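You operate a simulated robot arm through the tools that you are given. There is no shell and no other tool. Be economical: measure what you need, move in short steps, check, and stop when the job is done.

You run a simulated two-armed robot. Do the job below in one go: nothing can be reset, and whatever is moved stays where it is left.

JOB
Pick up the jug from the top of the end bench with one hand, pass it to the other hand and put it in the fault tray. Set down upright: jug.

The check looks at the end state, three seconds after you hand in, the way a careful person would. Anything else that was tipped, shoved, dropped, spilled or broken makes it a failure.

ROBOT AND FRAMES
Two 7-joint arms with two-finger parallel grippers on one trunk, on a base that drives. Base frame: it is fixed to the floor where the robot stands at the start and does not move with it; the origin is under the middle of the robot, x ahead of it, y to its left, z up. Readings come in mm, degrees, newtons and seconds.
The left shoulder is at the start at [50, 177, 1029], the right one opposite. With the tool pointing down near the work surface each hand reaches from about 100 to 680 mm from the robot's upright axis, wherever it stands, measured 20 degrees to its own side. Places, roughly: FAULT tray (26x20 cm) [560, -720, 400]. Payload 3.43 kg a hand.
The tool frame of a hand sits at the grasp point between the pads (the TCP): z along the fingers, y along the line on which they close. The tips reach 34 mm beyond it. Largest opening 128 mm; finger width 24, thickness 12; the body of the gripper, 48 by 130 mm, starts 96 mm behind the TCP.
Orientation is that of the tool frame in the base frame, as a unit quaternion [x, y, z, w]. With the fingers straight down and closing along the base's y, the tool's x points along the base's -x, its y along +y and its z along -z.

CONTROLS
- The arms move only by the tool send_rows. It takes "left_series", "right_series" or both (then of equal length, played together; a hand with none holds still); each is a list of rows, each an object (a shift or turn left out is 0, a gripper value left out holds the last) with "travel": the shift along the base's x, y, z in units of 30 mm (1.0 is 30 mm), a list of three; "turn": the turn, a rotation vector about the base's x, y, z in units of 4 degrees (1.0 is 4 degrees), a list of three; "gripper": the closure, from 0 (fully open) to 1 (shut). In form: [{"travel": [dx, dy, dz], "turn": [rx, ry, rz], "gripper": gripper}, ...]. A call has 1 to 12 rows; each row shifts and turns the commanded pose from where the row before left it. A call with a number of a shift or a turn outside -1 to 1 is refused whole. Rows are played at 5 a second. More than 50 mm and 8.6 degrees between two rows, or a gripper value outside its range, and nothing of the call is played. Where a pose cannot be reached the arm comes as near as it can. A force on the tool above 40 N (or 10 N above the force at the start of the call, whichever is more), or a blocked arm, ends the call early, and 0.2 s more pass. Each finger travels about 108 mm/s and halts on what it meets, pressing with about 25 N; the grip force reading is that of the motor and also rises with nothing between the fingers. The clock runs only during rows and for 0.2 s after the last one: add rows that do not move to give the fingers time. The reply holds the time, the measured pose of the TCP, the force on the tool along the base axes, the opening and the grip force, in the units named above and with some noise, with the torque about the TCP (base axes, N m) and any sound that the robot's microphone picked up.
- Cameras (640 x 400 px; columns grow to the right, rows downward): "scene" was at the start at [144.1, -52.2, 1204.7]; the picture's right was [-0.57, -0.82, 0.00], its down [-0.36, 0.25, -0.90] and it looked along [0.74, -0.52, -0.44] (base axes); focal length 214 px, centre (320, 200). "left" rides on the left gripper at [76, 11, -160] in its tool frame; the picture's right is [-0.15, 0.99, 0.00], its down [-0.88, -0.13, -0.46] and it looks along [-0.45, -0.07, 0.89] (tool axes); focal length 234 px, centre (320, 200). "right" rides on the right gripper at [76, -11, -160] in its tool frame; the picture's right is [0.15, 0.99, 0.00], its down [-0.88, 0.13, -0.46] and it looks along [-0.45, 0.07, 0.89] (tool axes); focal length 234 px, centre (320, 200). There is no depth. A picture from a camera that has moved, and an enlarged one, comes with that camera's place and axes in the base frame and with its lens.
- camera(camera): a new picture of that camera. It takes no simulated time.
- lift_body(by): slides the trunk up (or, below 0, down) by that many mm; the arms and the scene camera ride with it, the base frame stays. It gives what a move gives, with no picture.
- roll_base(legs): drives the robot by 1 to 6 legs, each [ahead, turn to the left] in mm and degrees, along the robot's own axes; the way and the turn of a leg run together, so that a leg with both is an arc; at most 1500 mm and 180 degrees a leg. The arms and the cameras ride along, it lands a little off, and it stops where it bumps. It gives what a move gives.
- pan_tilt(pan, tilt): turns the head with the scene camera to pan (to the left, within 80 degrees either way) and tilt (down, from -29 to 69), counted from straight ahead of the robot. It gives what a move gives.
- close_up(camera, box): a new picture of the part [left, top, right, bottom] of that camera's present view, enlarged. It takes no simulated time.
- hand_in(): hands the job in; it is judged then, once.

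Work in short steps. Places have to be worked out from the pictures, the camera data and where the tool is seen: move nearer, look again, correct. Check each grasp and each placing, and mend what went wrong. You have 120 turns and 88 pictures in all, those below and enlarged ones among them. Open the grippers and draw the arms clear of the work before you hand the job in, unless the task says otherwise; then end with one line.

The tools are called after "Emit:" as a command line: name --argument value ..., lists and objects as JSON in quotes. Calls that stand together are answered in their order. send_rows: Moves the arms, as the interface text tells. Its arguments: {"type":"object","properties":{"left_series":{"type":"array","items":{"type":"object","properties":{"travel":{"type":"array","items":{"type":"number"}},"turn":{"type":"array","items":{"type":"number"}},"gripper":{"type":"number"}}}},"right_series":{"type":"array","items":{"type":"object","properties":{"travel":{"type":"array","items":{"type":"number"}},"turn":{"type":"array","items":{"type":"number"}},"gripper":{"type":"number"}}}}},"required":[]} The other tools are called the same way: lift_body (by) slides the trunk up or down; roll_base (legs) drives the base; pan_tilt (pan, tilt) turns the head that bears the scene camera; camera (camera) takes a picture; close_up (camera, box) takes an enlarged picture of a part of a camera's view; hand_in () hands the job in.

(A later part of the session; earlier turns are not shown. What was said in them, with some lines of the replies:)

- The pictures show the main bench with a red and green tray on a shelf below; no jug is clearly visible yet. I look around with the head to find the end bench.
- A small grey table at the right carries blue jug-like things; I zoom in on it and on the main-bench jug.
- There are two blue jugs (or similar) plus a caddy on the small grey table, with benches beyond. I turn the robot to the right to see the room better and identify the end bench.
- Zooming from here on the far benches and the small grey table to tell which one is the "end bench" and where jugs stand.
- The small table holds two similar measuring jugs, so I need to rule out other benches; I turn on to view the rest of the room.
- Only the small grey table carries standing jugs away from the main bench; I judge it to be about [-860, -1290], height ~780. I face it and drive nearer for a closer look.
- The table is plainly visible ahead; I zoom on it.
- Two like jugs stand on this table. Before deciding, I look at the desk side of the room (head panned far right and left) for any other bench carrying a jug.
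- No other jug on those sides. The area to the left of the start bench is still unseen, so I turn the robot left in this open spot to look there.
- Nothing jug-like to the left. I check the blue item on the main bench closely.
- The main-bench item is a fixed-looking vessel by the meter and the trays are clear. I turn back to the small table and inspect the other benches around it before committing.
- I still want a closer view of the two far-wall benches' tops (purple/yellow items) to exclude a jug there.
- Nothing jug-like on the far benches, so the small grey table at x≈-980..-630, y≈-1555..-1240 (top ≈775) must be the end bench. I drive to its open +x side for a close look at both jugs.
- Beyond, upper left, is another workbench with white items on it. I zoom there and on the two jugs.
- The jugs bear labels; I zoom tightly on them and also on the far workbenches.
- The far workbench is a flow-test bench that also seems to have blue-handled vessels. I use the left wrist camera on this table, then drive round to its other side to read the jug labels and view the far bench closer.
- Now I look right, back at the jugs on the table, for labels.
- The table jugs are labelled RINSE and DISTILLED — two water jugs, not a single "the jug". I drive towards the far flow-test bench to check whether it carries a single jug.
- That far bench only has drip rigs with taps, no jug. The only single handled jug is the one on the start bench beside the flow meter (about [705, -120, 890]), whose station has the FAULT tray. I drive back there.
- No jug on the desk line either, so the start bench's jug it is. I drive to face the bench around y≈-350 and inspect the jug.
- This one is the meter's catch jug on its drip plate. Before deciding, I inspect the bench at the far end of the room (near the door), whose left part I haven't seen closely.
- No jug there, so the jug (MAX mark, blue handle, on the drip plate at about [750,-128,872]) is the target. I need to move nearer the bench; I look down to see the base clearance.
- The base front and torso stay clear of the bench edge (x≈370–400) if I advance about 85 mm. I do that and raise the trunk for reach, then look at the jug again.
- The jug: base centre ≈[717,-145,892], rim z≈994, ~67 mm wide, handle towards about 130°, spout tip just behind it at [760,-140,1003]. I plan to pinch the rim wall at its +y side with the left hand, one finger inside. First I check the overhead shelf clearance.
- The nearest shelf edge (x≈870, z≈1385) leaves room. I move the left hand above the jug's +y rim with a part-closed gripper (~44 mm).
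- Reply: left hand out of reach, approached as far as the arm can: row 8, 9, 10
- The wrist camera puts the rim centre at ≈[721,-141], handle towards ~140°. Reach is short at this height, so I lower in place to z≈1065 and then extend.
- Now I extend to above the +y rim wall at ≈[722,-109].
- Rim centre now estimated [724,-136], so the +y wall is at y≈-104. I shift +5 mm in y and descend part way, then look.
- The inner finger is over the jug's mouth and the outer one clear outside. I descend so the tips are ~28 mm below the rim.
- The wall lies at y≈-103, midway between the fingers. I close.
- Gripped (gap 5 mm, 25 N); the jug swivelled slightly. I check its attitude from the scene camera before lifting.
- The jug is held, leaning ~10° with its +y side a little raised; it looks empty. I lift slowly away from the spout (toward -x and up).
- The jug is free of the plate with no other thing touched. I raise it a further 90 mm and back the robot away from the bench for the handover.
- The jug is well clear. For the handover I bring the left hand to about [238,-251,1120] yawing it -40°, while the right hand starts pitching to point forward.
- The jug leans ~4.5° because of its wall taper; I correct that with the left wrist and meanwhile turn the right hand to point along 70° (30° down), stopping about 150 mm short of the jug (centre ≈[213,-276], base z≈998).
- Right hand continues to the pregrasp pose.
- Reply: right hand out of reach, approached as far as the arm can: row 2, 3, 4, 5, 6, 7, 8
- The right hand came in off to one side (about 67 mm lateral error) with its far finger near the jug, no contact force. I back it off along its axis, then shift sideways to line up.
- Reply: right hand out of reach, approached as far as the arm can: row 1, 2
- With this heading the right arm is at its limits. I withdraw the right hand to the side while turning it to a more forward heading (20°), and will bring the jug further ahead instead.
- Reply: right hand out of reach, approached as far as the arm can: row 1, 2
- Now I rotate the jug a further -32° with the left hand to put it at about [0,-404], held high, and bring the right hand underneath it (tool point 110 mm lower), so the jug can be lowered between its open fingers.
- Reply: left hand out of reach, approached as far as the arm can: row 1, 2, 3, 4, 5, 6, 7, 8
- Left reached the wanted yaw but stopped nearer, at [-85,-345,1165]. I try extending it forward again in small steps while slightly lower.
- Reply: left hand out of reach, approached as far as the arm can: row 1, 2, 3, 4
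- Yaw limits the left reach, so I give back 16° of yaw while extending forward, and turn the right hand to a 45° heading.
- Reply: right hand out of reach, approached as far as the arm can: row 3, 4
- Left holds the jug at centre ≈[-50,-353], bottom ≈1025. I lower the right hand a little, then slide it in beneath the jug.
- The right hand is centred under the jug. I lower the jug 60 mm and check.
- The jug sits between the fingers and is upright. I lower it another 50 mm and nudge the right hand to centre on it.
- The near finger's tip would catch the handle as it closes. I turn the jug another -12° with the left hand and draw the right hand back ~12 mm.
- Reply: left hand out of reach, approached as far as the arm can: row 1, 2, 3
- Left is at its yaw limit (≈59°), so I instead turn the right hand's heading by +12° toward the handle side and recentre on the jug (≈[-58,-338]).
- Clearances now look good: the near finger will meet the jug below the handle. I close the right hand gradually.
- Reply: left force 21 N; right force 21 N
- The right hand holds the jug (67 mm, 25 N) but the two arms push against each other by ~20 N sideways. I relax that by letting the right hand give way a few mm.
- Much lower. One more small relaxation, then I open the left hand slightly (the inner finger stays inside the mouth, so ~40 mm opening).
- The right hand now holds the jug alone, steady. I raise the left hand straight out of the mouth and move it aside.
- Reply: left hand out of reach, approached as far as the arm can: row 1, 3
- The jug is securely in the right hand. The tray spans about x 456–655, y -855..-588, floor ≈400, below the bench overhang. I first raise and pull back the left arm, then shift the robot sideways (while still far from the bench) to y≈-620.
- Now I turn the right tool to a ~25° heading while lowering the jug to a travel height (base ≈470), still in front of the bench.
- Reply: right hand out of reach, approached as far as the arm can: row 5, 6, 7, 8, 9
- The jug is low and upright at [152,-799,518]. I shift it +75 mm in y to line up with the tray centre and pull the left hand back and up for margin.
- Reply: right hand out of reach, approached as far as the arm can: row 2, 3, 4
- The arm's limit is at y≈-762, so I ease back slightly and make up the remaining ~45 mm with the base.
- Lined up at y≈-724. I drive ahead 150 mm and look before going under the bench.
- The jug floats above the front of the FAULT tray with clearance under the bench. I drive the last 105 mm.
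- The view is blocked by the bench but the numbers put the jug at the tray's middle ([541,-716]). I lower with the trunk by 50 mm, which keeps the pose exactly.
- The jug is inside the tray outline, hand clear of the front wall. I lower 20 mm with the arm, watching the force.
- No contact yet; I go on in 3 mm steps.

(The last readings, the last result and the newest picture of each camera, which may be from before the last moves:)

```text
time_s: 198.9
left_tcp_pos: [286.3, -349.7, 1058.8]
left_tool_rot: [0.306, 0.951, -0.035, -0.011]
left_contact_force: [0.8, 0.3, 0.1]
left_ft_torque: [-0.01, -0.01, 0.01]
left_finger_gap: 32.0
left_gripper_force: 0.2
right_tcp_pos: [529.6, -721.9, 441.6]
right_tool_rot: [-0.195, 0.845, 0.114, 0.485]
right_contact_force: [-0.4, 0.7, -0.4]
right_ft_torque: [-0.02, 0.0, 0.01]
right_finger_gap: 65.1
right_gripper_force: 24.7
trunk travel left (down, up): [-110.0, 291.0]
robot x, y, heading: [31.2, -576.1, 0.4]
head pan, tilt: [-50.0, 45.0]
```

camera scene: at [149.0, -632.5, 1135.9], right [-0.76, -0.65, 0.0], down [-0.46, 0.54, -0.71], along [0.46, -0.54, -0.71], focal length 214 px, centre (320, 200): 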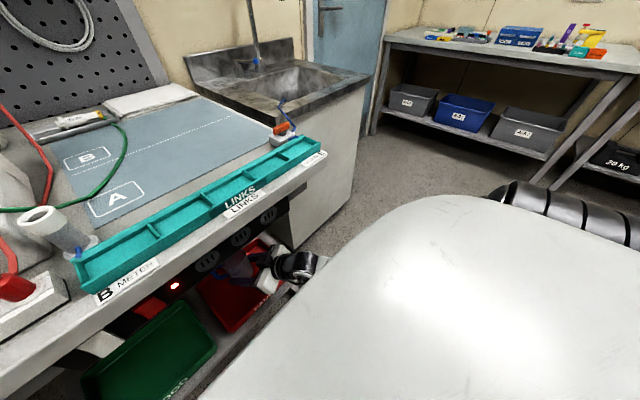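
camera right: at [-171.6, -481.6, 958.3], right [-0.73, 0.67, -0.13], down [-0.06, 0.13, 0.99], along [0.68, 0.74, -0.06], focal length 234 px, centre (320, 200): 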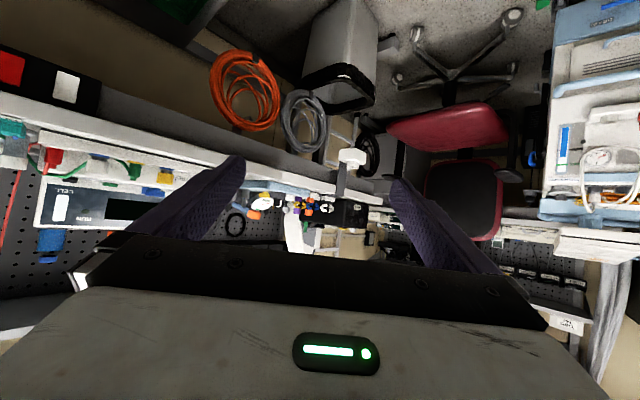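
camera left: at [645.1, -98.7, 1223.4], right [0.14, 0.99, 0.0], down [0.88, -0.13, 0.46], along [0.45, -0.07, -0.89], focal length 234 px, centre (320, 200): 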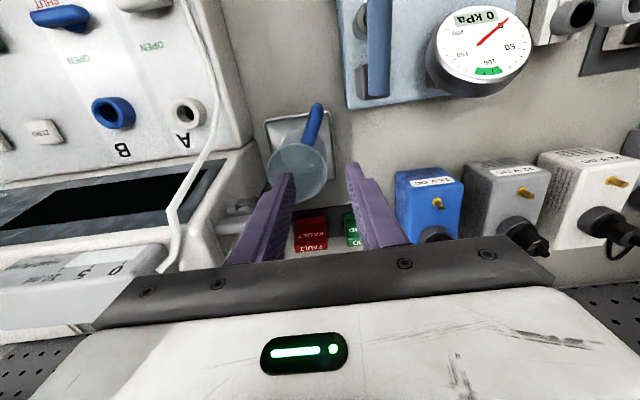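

Emit:
send_rows --right_series '[{"travel": [0, 0, -0.08]}, {}]'

Emit:
send_rows --right_series '[{"travel": [0, 0, -0.08]}, {}]'

Emit:
send_rows --right_series '[{"travel": [0, 0, -0.08]}, {}]'

```text
time_s: 199.5
left_tcp_pos: [285.6, -350.7, 1058.1]
left_tool_rot: [0.307, 0.951, -0.037, -0.012]
left_contact_force: [-0.2, -0.3, -0.1]
left_ft_torque: [-0.02, 0.0, -0.02]
left_finger_gap: 32.0
left_gripper_force: 0.0
right_tcp_pos: [530.2, -722.1, 441.5]
right_tool_rot: [-0.195, 0.845, 0.115, 0.485]
right_contact_force: [0.0, 0.5, -0.6]
right_ft_torque: [-0.01, -0.01, -0.03]
right_finger_gap: 64.9
right_gripper_force: 25.0
trunk travel left (down, up): [-110.0, 291.0]
robot x, y, heading: [27.0, -571.3, 0.3]
head pan, tilt: [-50.0, 45.0]
```

```text
time_s: 200.1
left_tcp_pos: [286.0, -351.8, 1058.5]
left_tool_rot: [0.306, 0.951, -0.037, -0.011]
left_contact_force: [-0.1, 0.8, 0.0]
left_ft_torque: [0.0, 0.02, 0.0]
left_finger_gap: 32.1
left_gripper_force: 0.1
right_tcp_pos: [528.7, -722.6, 437.3]
right_tool_rot: [-0.196, 0.844, 0.116, 0.485]
right_contact_force: [0.0, 0.1, 0.0]
right_ft_torque: [0.01, 0.02, 0.01]
right_finger_gap: 64.9
right_gripper_force: 24.6
trunk travel left (down, up): [-110.0, 291.0]
robot x, y, heading: [29.5, -573.5, 0.3]
head pan, tilt: [-50.0, 45.0]
```

```text
time_s: 200.7
left_tcp_pos: [285.5, -351.9, 1058.0]
left_tool_rot: [0.307, 0.951, -0.037, -0.011]
left_contact_force: [-0.7, -1.3, -0.3]
left_ft_torque: [0.0, 0.0, 0.01]
left_finger_gap: 31.7
left_gripper_force: 0.0
right_tcp_pos: [533.1, -721.7, 437.7]
right_tool_rot: [-0.195, 0.843, 0.115, 0.487]
right_contact_force: [0.3, -0.3, 6.2]
right_ft_torque: [0.13, -0.23, -0.02]
right_finger_gap: 65.2
right_gripper_force: 25.0
trunk travel left (down, up): [-110.0, 291.0]
robot x, y, heading: [26.0, -571.1, 0.4]
head pan, tilt: [-50.0, 45.0]
```

Contact: 6 N upward at z≈437. I take a close look before releasing.

Emit:
close_up --camera "scene" --box '[195, 220, 285, 290]'

```text
5.71 times, centred on (240, 255) of scene
camera zoom: at [148.4, -632.4, 1086.1], right [-0.76, -0.65, 0.0], down [-0.46, 0.54, -0.71], along [0.46, -0.54, -0.71], focal length 1226 px, centre (777, -114)
```

zoom: 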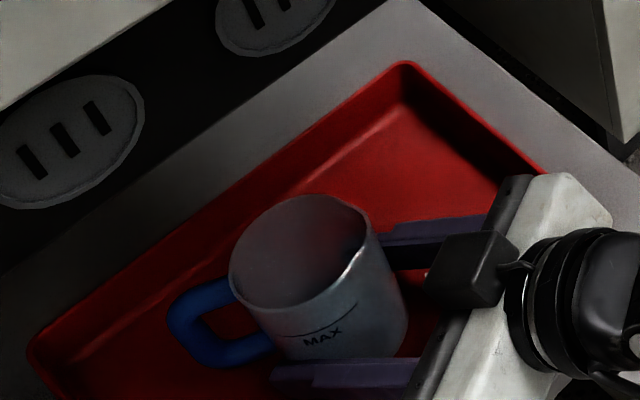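

The jug axis matches the vertical in this view and it rests inside the tray. I open the right hand gently.

Emit:
send_rows --right_series '[{"gripper": 0.45}, {"gripper": 0.38}, {"gripper": 0.3}, {"gripper": 0.2}, {}, {}]'

Emit:
close_up --camera "scene" --box '[180, 220, 300, 310]'

```text
time_s: 202.1
left_tcp_pos: [286.1, -351.2, 1056.4]
left_tool_rot: [0.306, 0.951, -0.037, -0.011]
left_contact_force: [-0.9, -0.2, 0.7]
left_ft_torque: [-0.01, 0.0, 0.0]
left_finger_gap: 31.9
left_gripper_force: 0.0
right_tcp_pos: [530.2, -721.8, 435.4]
right_tool_rot: [-0.196, 0.844, 0.116, 0.486]
right_contact_force: [0.4, 0.3, -0.4]
right_ft_torque: [0.01, -0.04, 0.03]
right_finger_gap: 102.5
right_gripper_force: 0.0
trunk travel left (down, up): [-110.0, 291.0]
robot x, y, heading: [26.5, -570.9, 0.4]
head pan, tilt: [-50.0, 45.0]
```

```text
4.44 times, centred on (240, 265) of scene
camera zoom: at [148.9, -632.5, 1085.9], right [-0.76, -0.65, 0.0], down [-0.46, 0.54, -0.71], along [0.46, -0.54, -0.71], focal length 953 px, centre (676, -89)
```

zoom: 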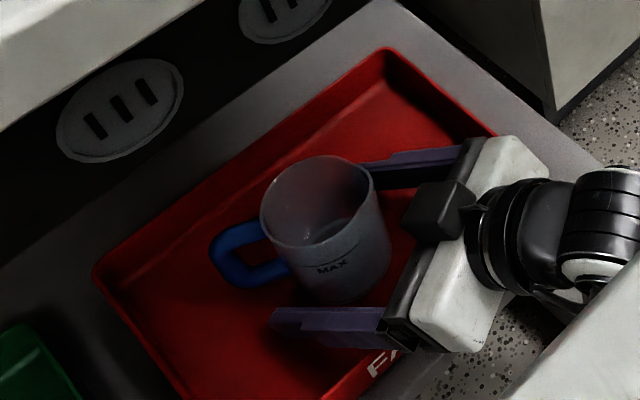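

The jug stands upright in the tray, both fingers free of it. I open fully and raise the hand vertically with the trunk until the fingertips clear the rim (top of hand stays below the bench strip at ≈800).

Emit:
send_rows --right_series '[{"gripper": 0.1}, {"gripper": 0}, {}, {}]'

Emit:
lift_body --by 60

Emit:
lift_body --by 60

```text
time_s: 203.1
left_tcp_pos: [285.3, -351.4, 1057.9]
left_tool_rot: [0.307, 0.951, -0.036, -0.012]
left_contact_force: [0.6, 0.1, -0.6]
left_ft_torque: [-0.02, 0.0, -0.01]
left_finger_gap: 31.8
left_gripper_force: 0.0
right_tcp_pos: [529.8, -721.8, 435.9]
right_tool_rot: [-0.195, 0.845, 0.115, 0.485]
right_contact_force: [-0.2, -0.4, -0.5]
right_ft_torque: [0.02, 0.02, 0.02]
right_finger_gap: 127.9
right_gripper_force: 0.0
trunk travel left (down, up): [-110.0, 291.0]
robot x, y, heading: [28.3, -573.0, 0.3]
head pan, tilt: [-50.0, 45.0]
```

```text
time_s: 204.1
left_tcp_pos: [285.5, -350.2, 1117.0]
left_tool_rot: [0.306, 0.951, -0.037, -0.011]
left_contact_force: [-0.6, -0.8, -0.3]
left_ft_torque: [0.01, 0.02, -0.02]
left_finger_gap: 31.8
left_gripper_force: 0.1
right_tcp_pos: [530.1, -722.1, 494.9]
right_tool_rot: [-0.195, 0.845, 0.115, 0.485]
right_contact_force: [-0.4, 0.2, -0.6]
right_ft_torque: [-0.02, -0.01, -0.01]
right_finger_gap: 127.8
right_gripper_force: 0.0
trunk travel left (down, up): [-170.0, 231.0]
robot x, y, heading: [31.6, -570.6, 0.1]
head pan, tilt: [-50.0, 45.0]
```

```text
time_s: 205.1
left_tcp_pos: [287.2, -352.1, 1176.6]
left_tool_rot: [0.306, 0.951, -0.037, -0.011]
left_contact_force: [-0.6, 0.2, -0.4]
left_ft_torque: [0.01, 0.01, -0.02]
left_finger_gap: 32.1
left_gripper_force: 0.1
right_tcp_pos: [530.4, -721.8, 555.3]
right_tool_rot: [-0.195, 0.845, 0.115, 0.485]
right_contact_force: [0.6, -0.4, 0.4]
right_ft_torque: [-0.02, 0.0, 0.02]
right_finger_gap: 128.2
right_gripper_force: 0.1
trunk travel left (down, up): [-230.0, 171.0]
robot x, y, heading: [24.7, -572.0, 0.6]
head pan, tilt: [-50.0, 45.0]
```

No contact forces; the fingertips are ~14 mm above the rim. I back the robot straight out.

Emit:
roll_base --legs '[[-120, 0], [-250, 0]]'

Emit:
pan_tilt --pan -12 --tilt 38

Emit:
camera --camera "scene"

```text
time_s: 207.8
left_tcp_pos: [-82.4, -352.1, 1176.5]
left_tool_rot: [0.307, 0.951, -0.036, -0.012]
left_contact_force: [-0.2, -0.3, -0.5]
left_ft_torque: [-0.03, -0.03, -0.02]
left_finger_gap: 31.9
left_gripper_force: 0.0
right_tcp_pos: [161.6, -724.4, 555.5]
right_tool_rot: [-0.195, 0.845, 0.115, 0.485]
right_contact_force: [0.1, 0.2, -0.4]
right_ft_torque: [0.01, 0.02, 0.01]
right_finger_gap: 127.8
right_gripper_force: 0.0
trunk travel left (down, up): [-230.0, 171.0]
robot x, y, heading: [-339.2, -572.4, 0.4]
head pan, tilt: [-50.0, 45.0]
```

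```text
time_s: 208.8
left_tcp_pos: [-82.0, -352.7, 1176.8]
left_tool_rot: [0.307, 0.951, -0.036, -0.012]
left_contact_force: [0.4, -0.8, -0.6]
left_ft_torque: [0.01, 0.02, 0.0]
left_finger_gap: 31.9
left_gripper_force: 0.1
right_tcp_pos: [162.0, -723.9, 555.6]
right_tool_rot: [-0.195, 0.844, 0.116, 0.485]
right_contact_force: [0.3, 0.3, 0.2]
right_ft_torque: [0.0, 0.03, 0.0]
right_finger_gap: 127.9
right_gripper_force: 0.1
trunk travel left (down, up): [-230.0, 171.0]
robot x, y, heading: [-342.3, -573.2, 0.0]
head pan, tilt: [-12.0, 38.0]
```

```text
1 pictures are left
camera scene: at [-186.9, -589.9, 1216.1], right [-0.2, -0.98, 0.0], down [-0.6, 0.13, -0.79], along [0.77, -0.16, -0.62], focal length 214 px, centre (320, 200)
```

scene: 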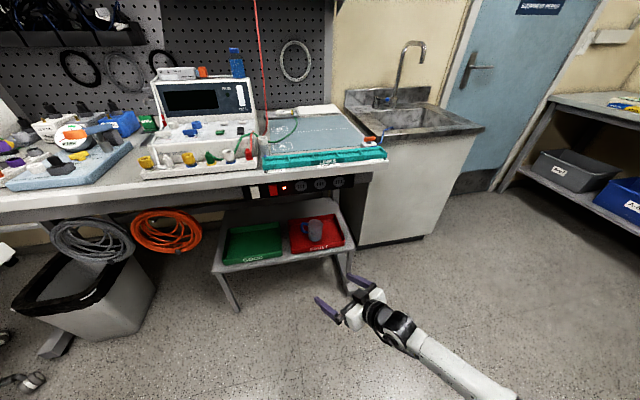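

The jug can be seen standing in the FAULT tray and both arms are clear. I open the left gripper and check the jug with my last picture.

Emit:
send_rows --left_series '[{"gripper": 0}, {}, {}]'

Emit:
close_up --camera "scene" --box '[270, 195, 370, 270]'

```text
time_s: 209.6
left_tcp_pos: [-82.9, -354.3, 1177.3]
left_tool_rot: [0.305, 0.952, -0.037, -0.011]
left_contact_force: [1.0, -0.6, 0.0]
left_ft_torque: [-0.01, 0.02, 0.01]
left_finger_gap: 127.9
left_gripper_force: 0.1
right_tcp_pos: [161.9, -723.4, 556.2]
right_tool_rot: [-0.194, 0.844, 0.115, 0.486]
right_contact_force: [0.2, -1.1, 0.7]
right_ft_torque: [0.0, -0.01, 0.01]
right_finger_gap: 128.1
right_gripper_force: 0.0
trunk travel left (down, up): [-230.0, 171.0]
robot x, y, heading: [-341.9, -575.2, 0.4]
head pan, tilt: [-12.0, 38.0]
```

```text
5.33 times, centred on (320, 232) of scene
camera zoom: at [-186.9, -589.8, 1216.1], right [-0.2, -0.98, 0.0], down [-0.6, 0.13, -0.79], along [0.77, -0.16, -0.62], focal length 1144 px, centre (320, 27)
```

zoom: 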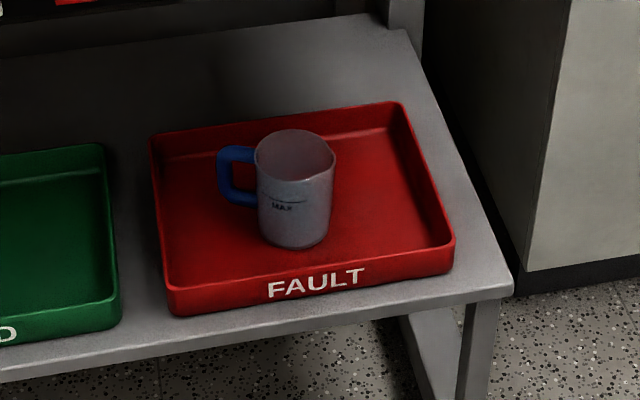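

The jug stands upright in the middle of the FAULT tray, both grippers are open and the arms are clear, so I hand in.

Emit:
hand_in

```text
The job is handed in.
```

The jug is standing upright in the FAULT tray, picked up with the left hand and passed to the right. No bench is labelled "end bench", so I took it to be the bench at the start position: its jug, beside the flow meter, was the only single unlabelled one. The other two jugs I found, labelled RINSE and DISTILLED, were together on a small side table and I left them there.
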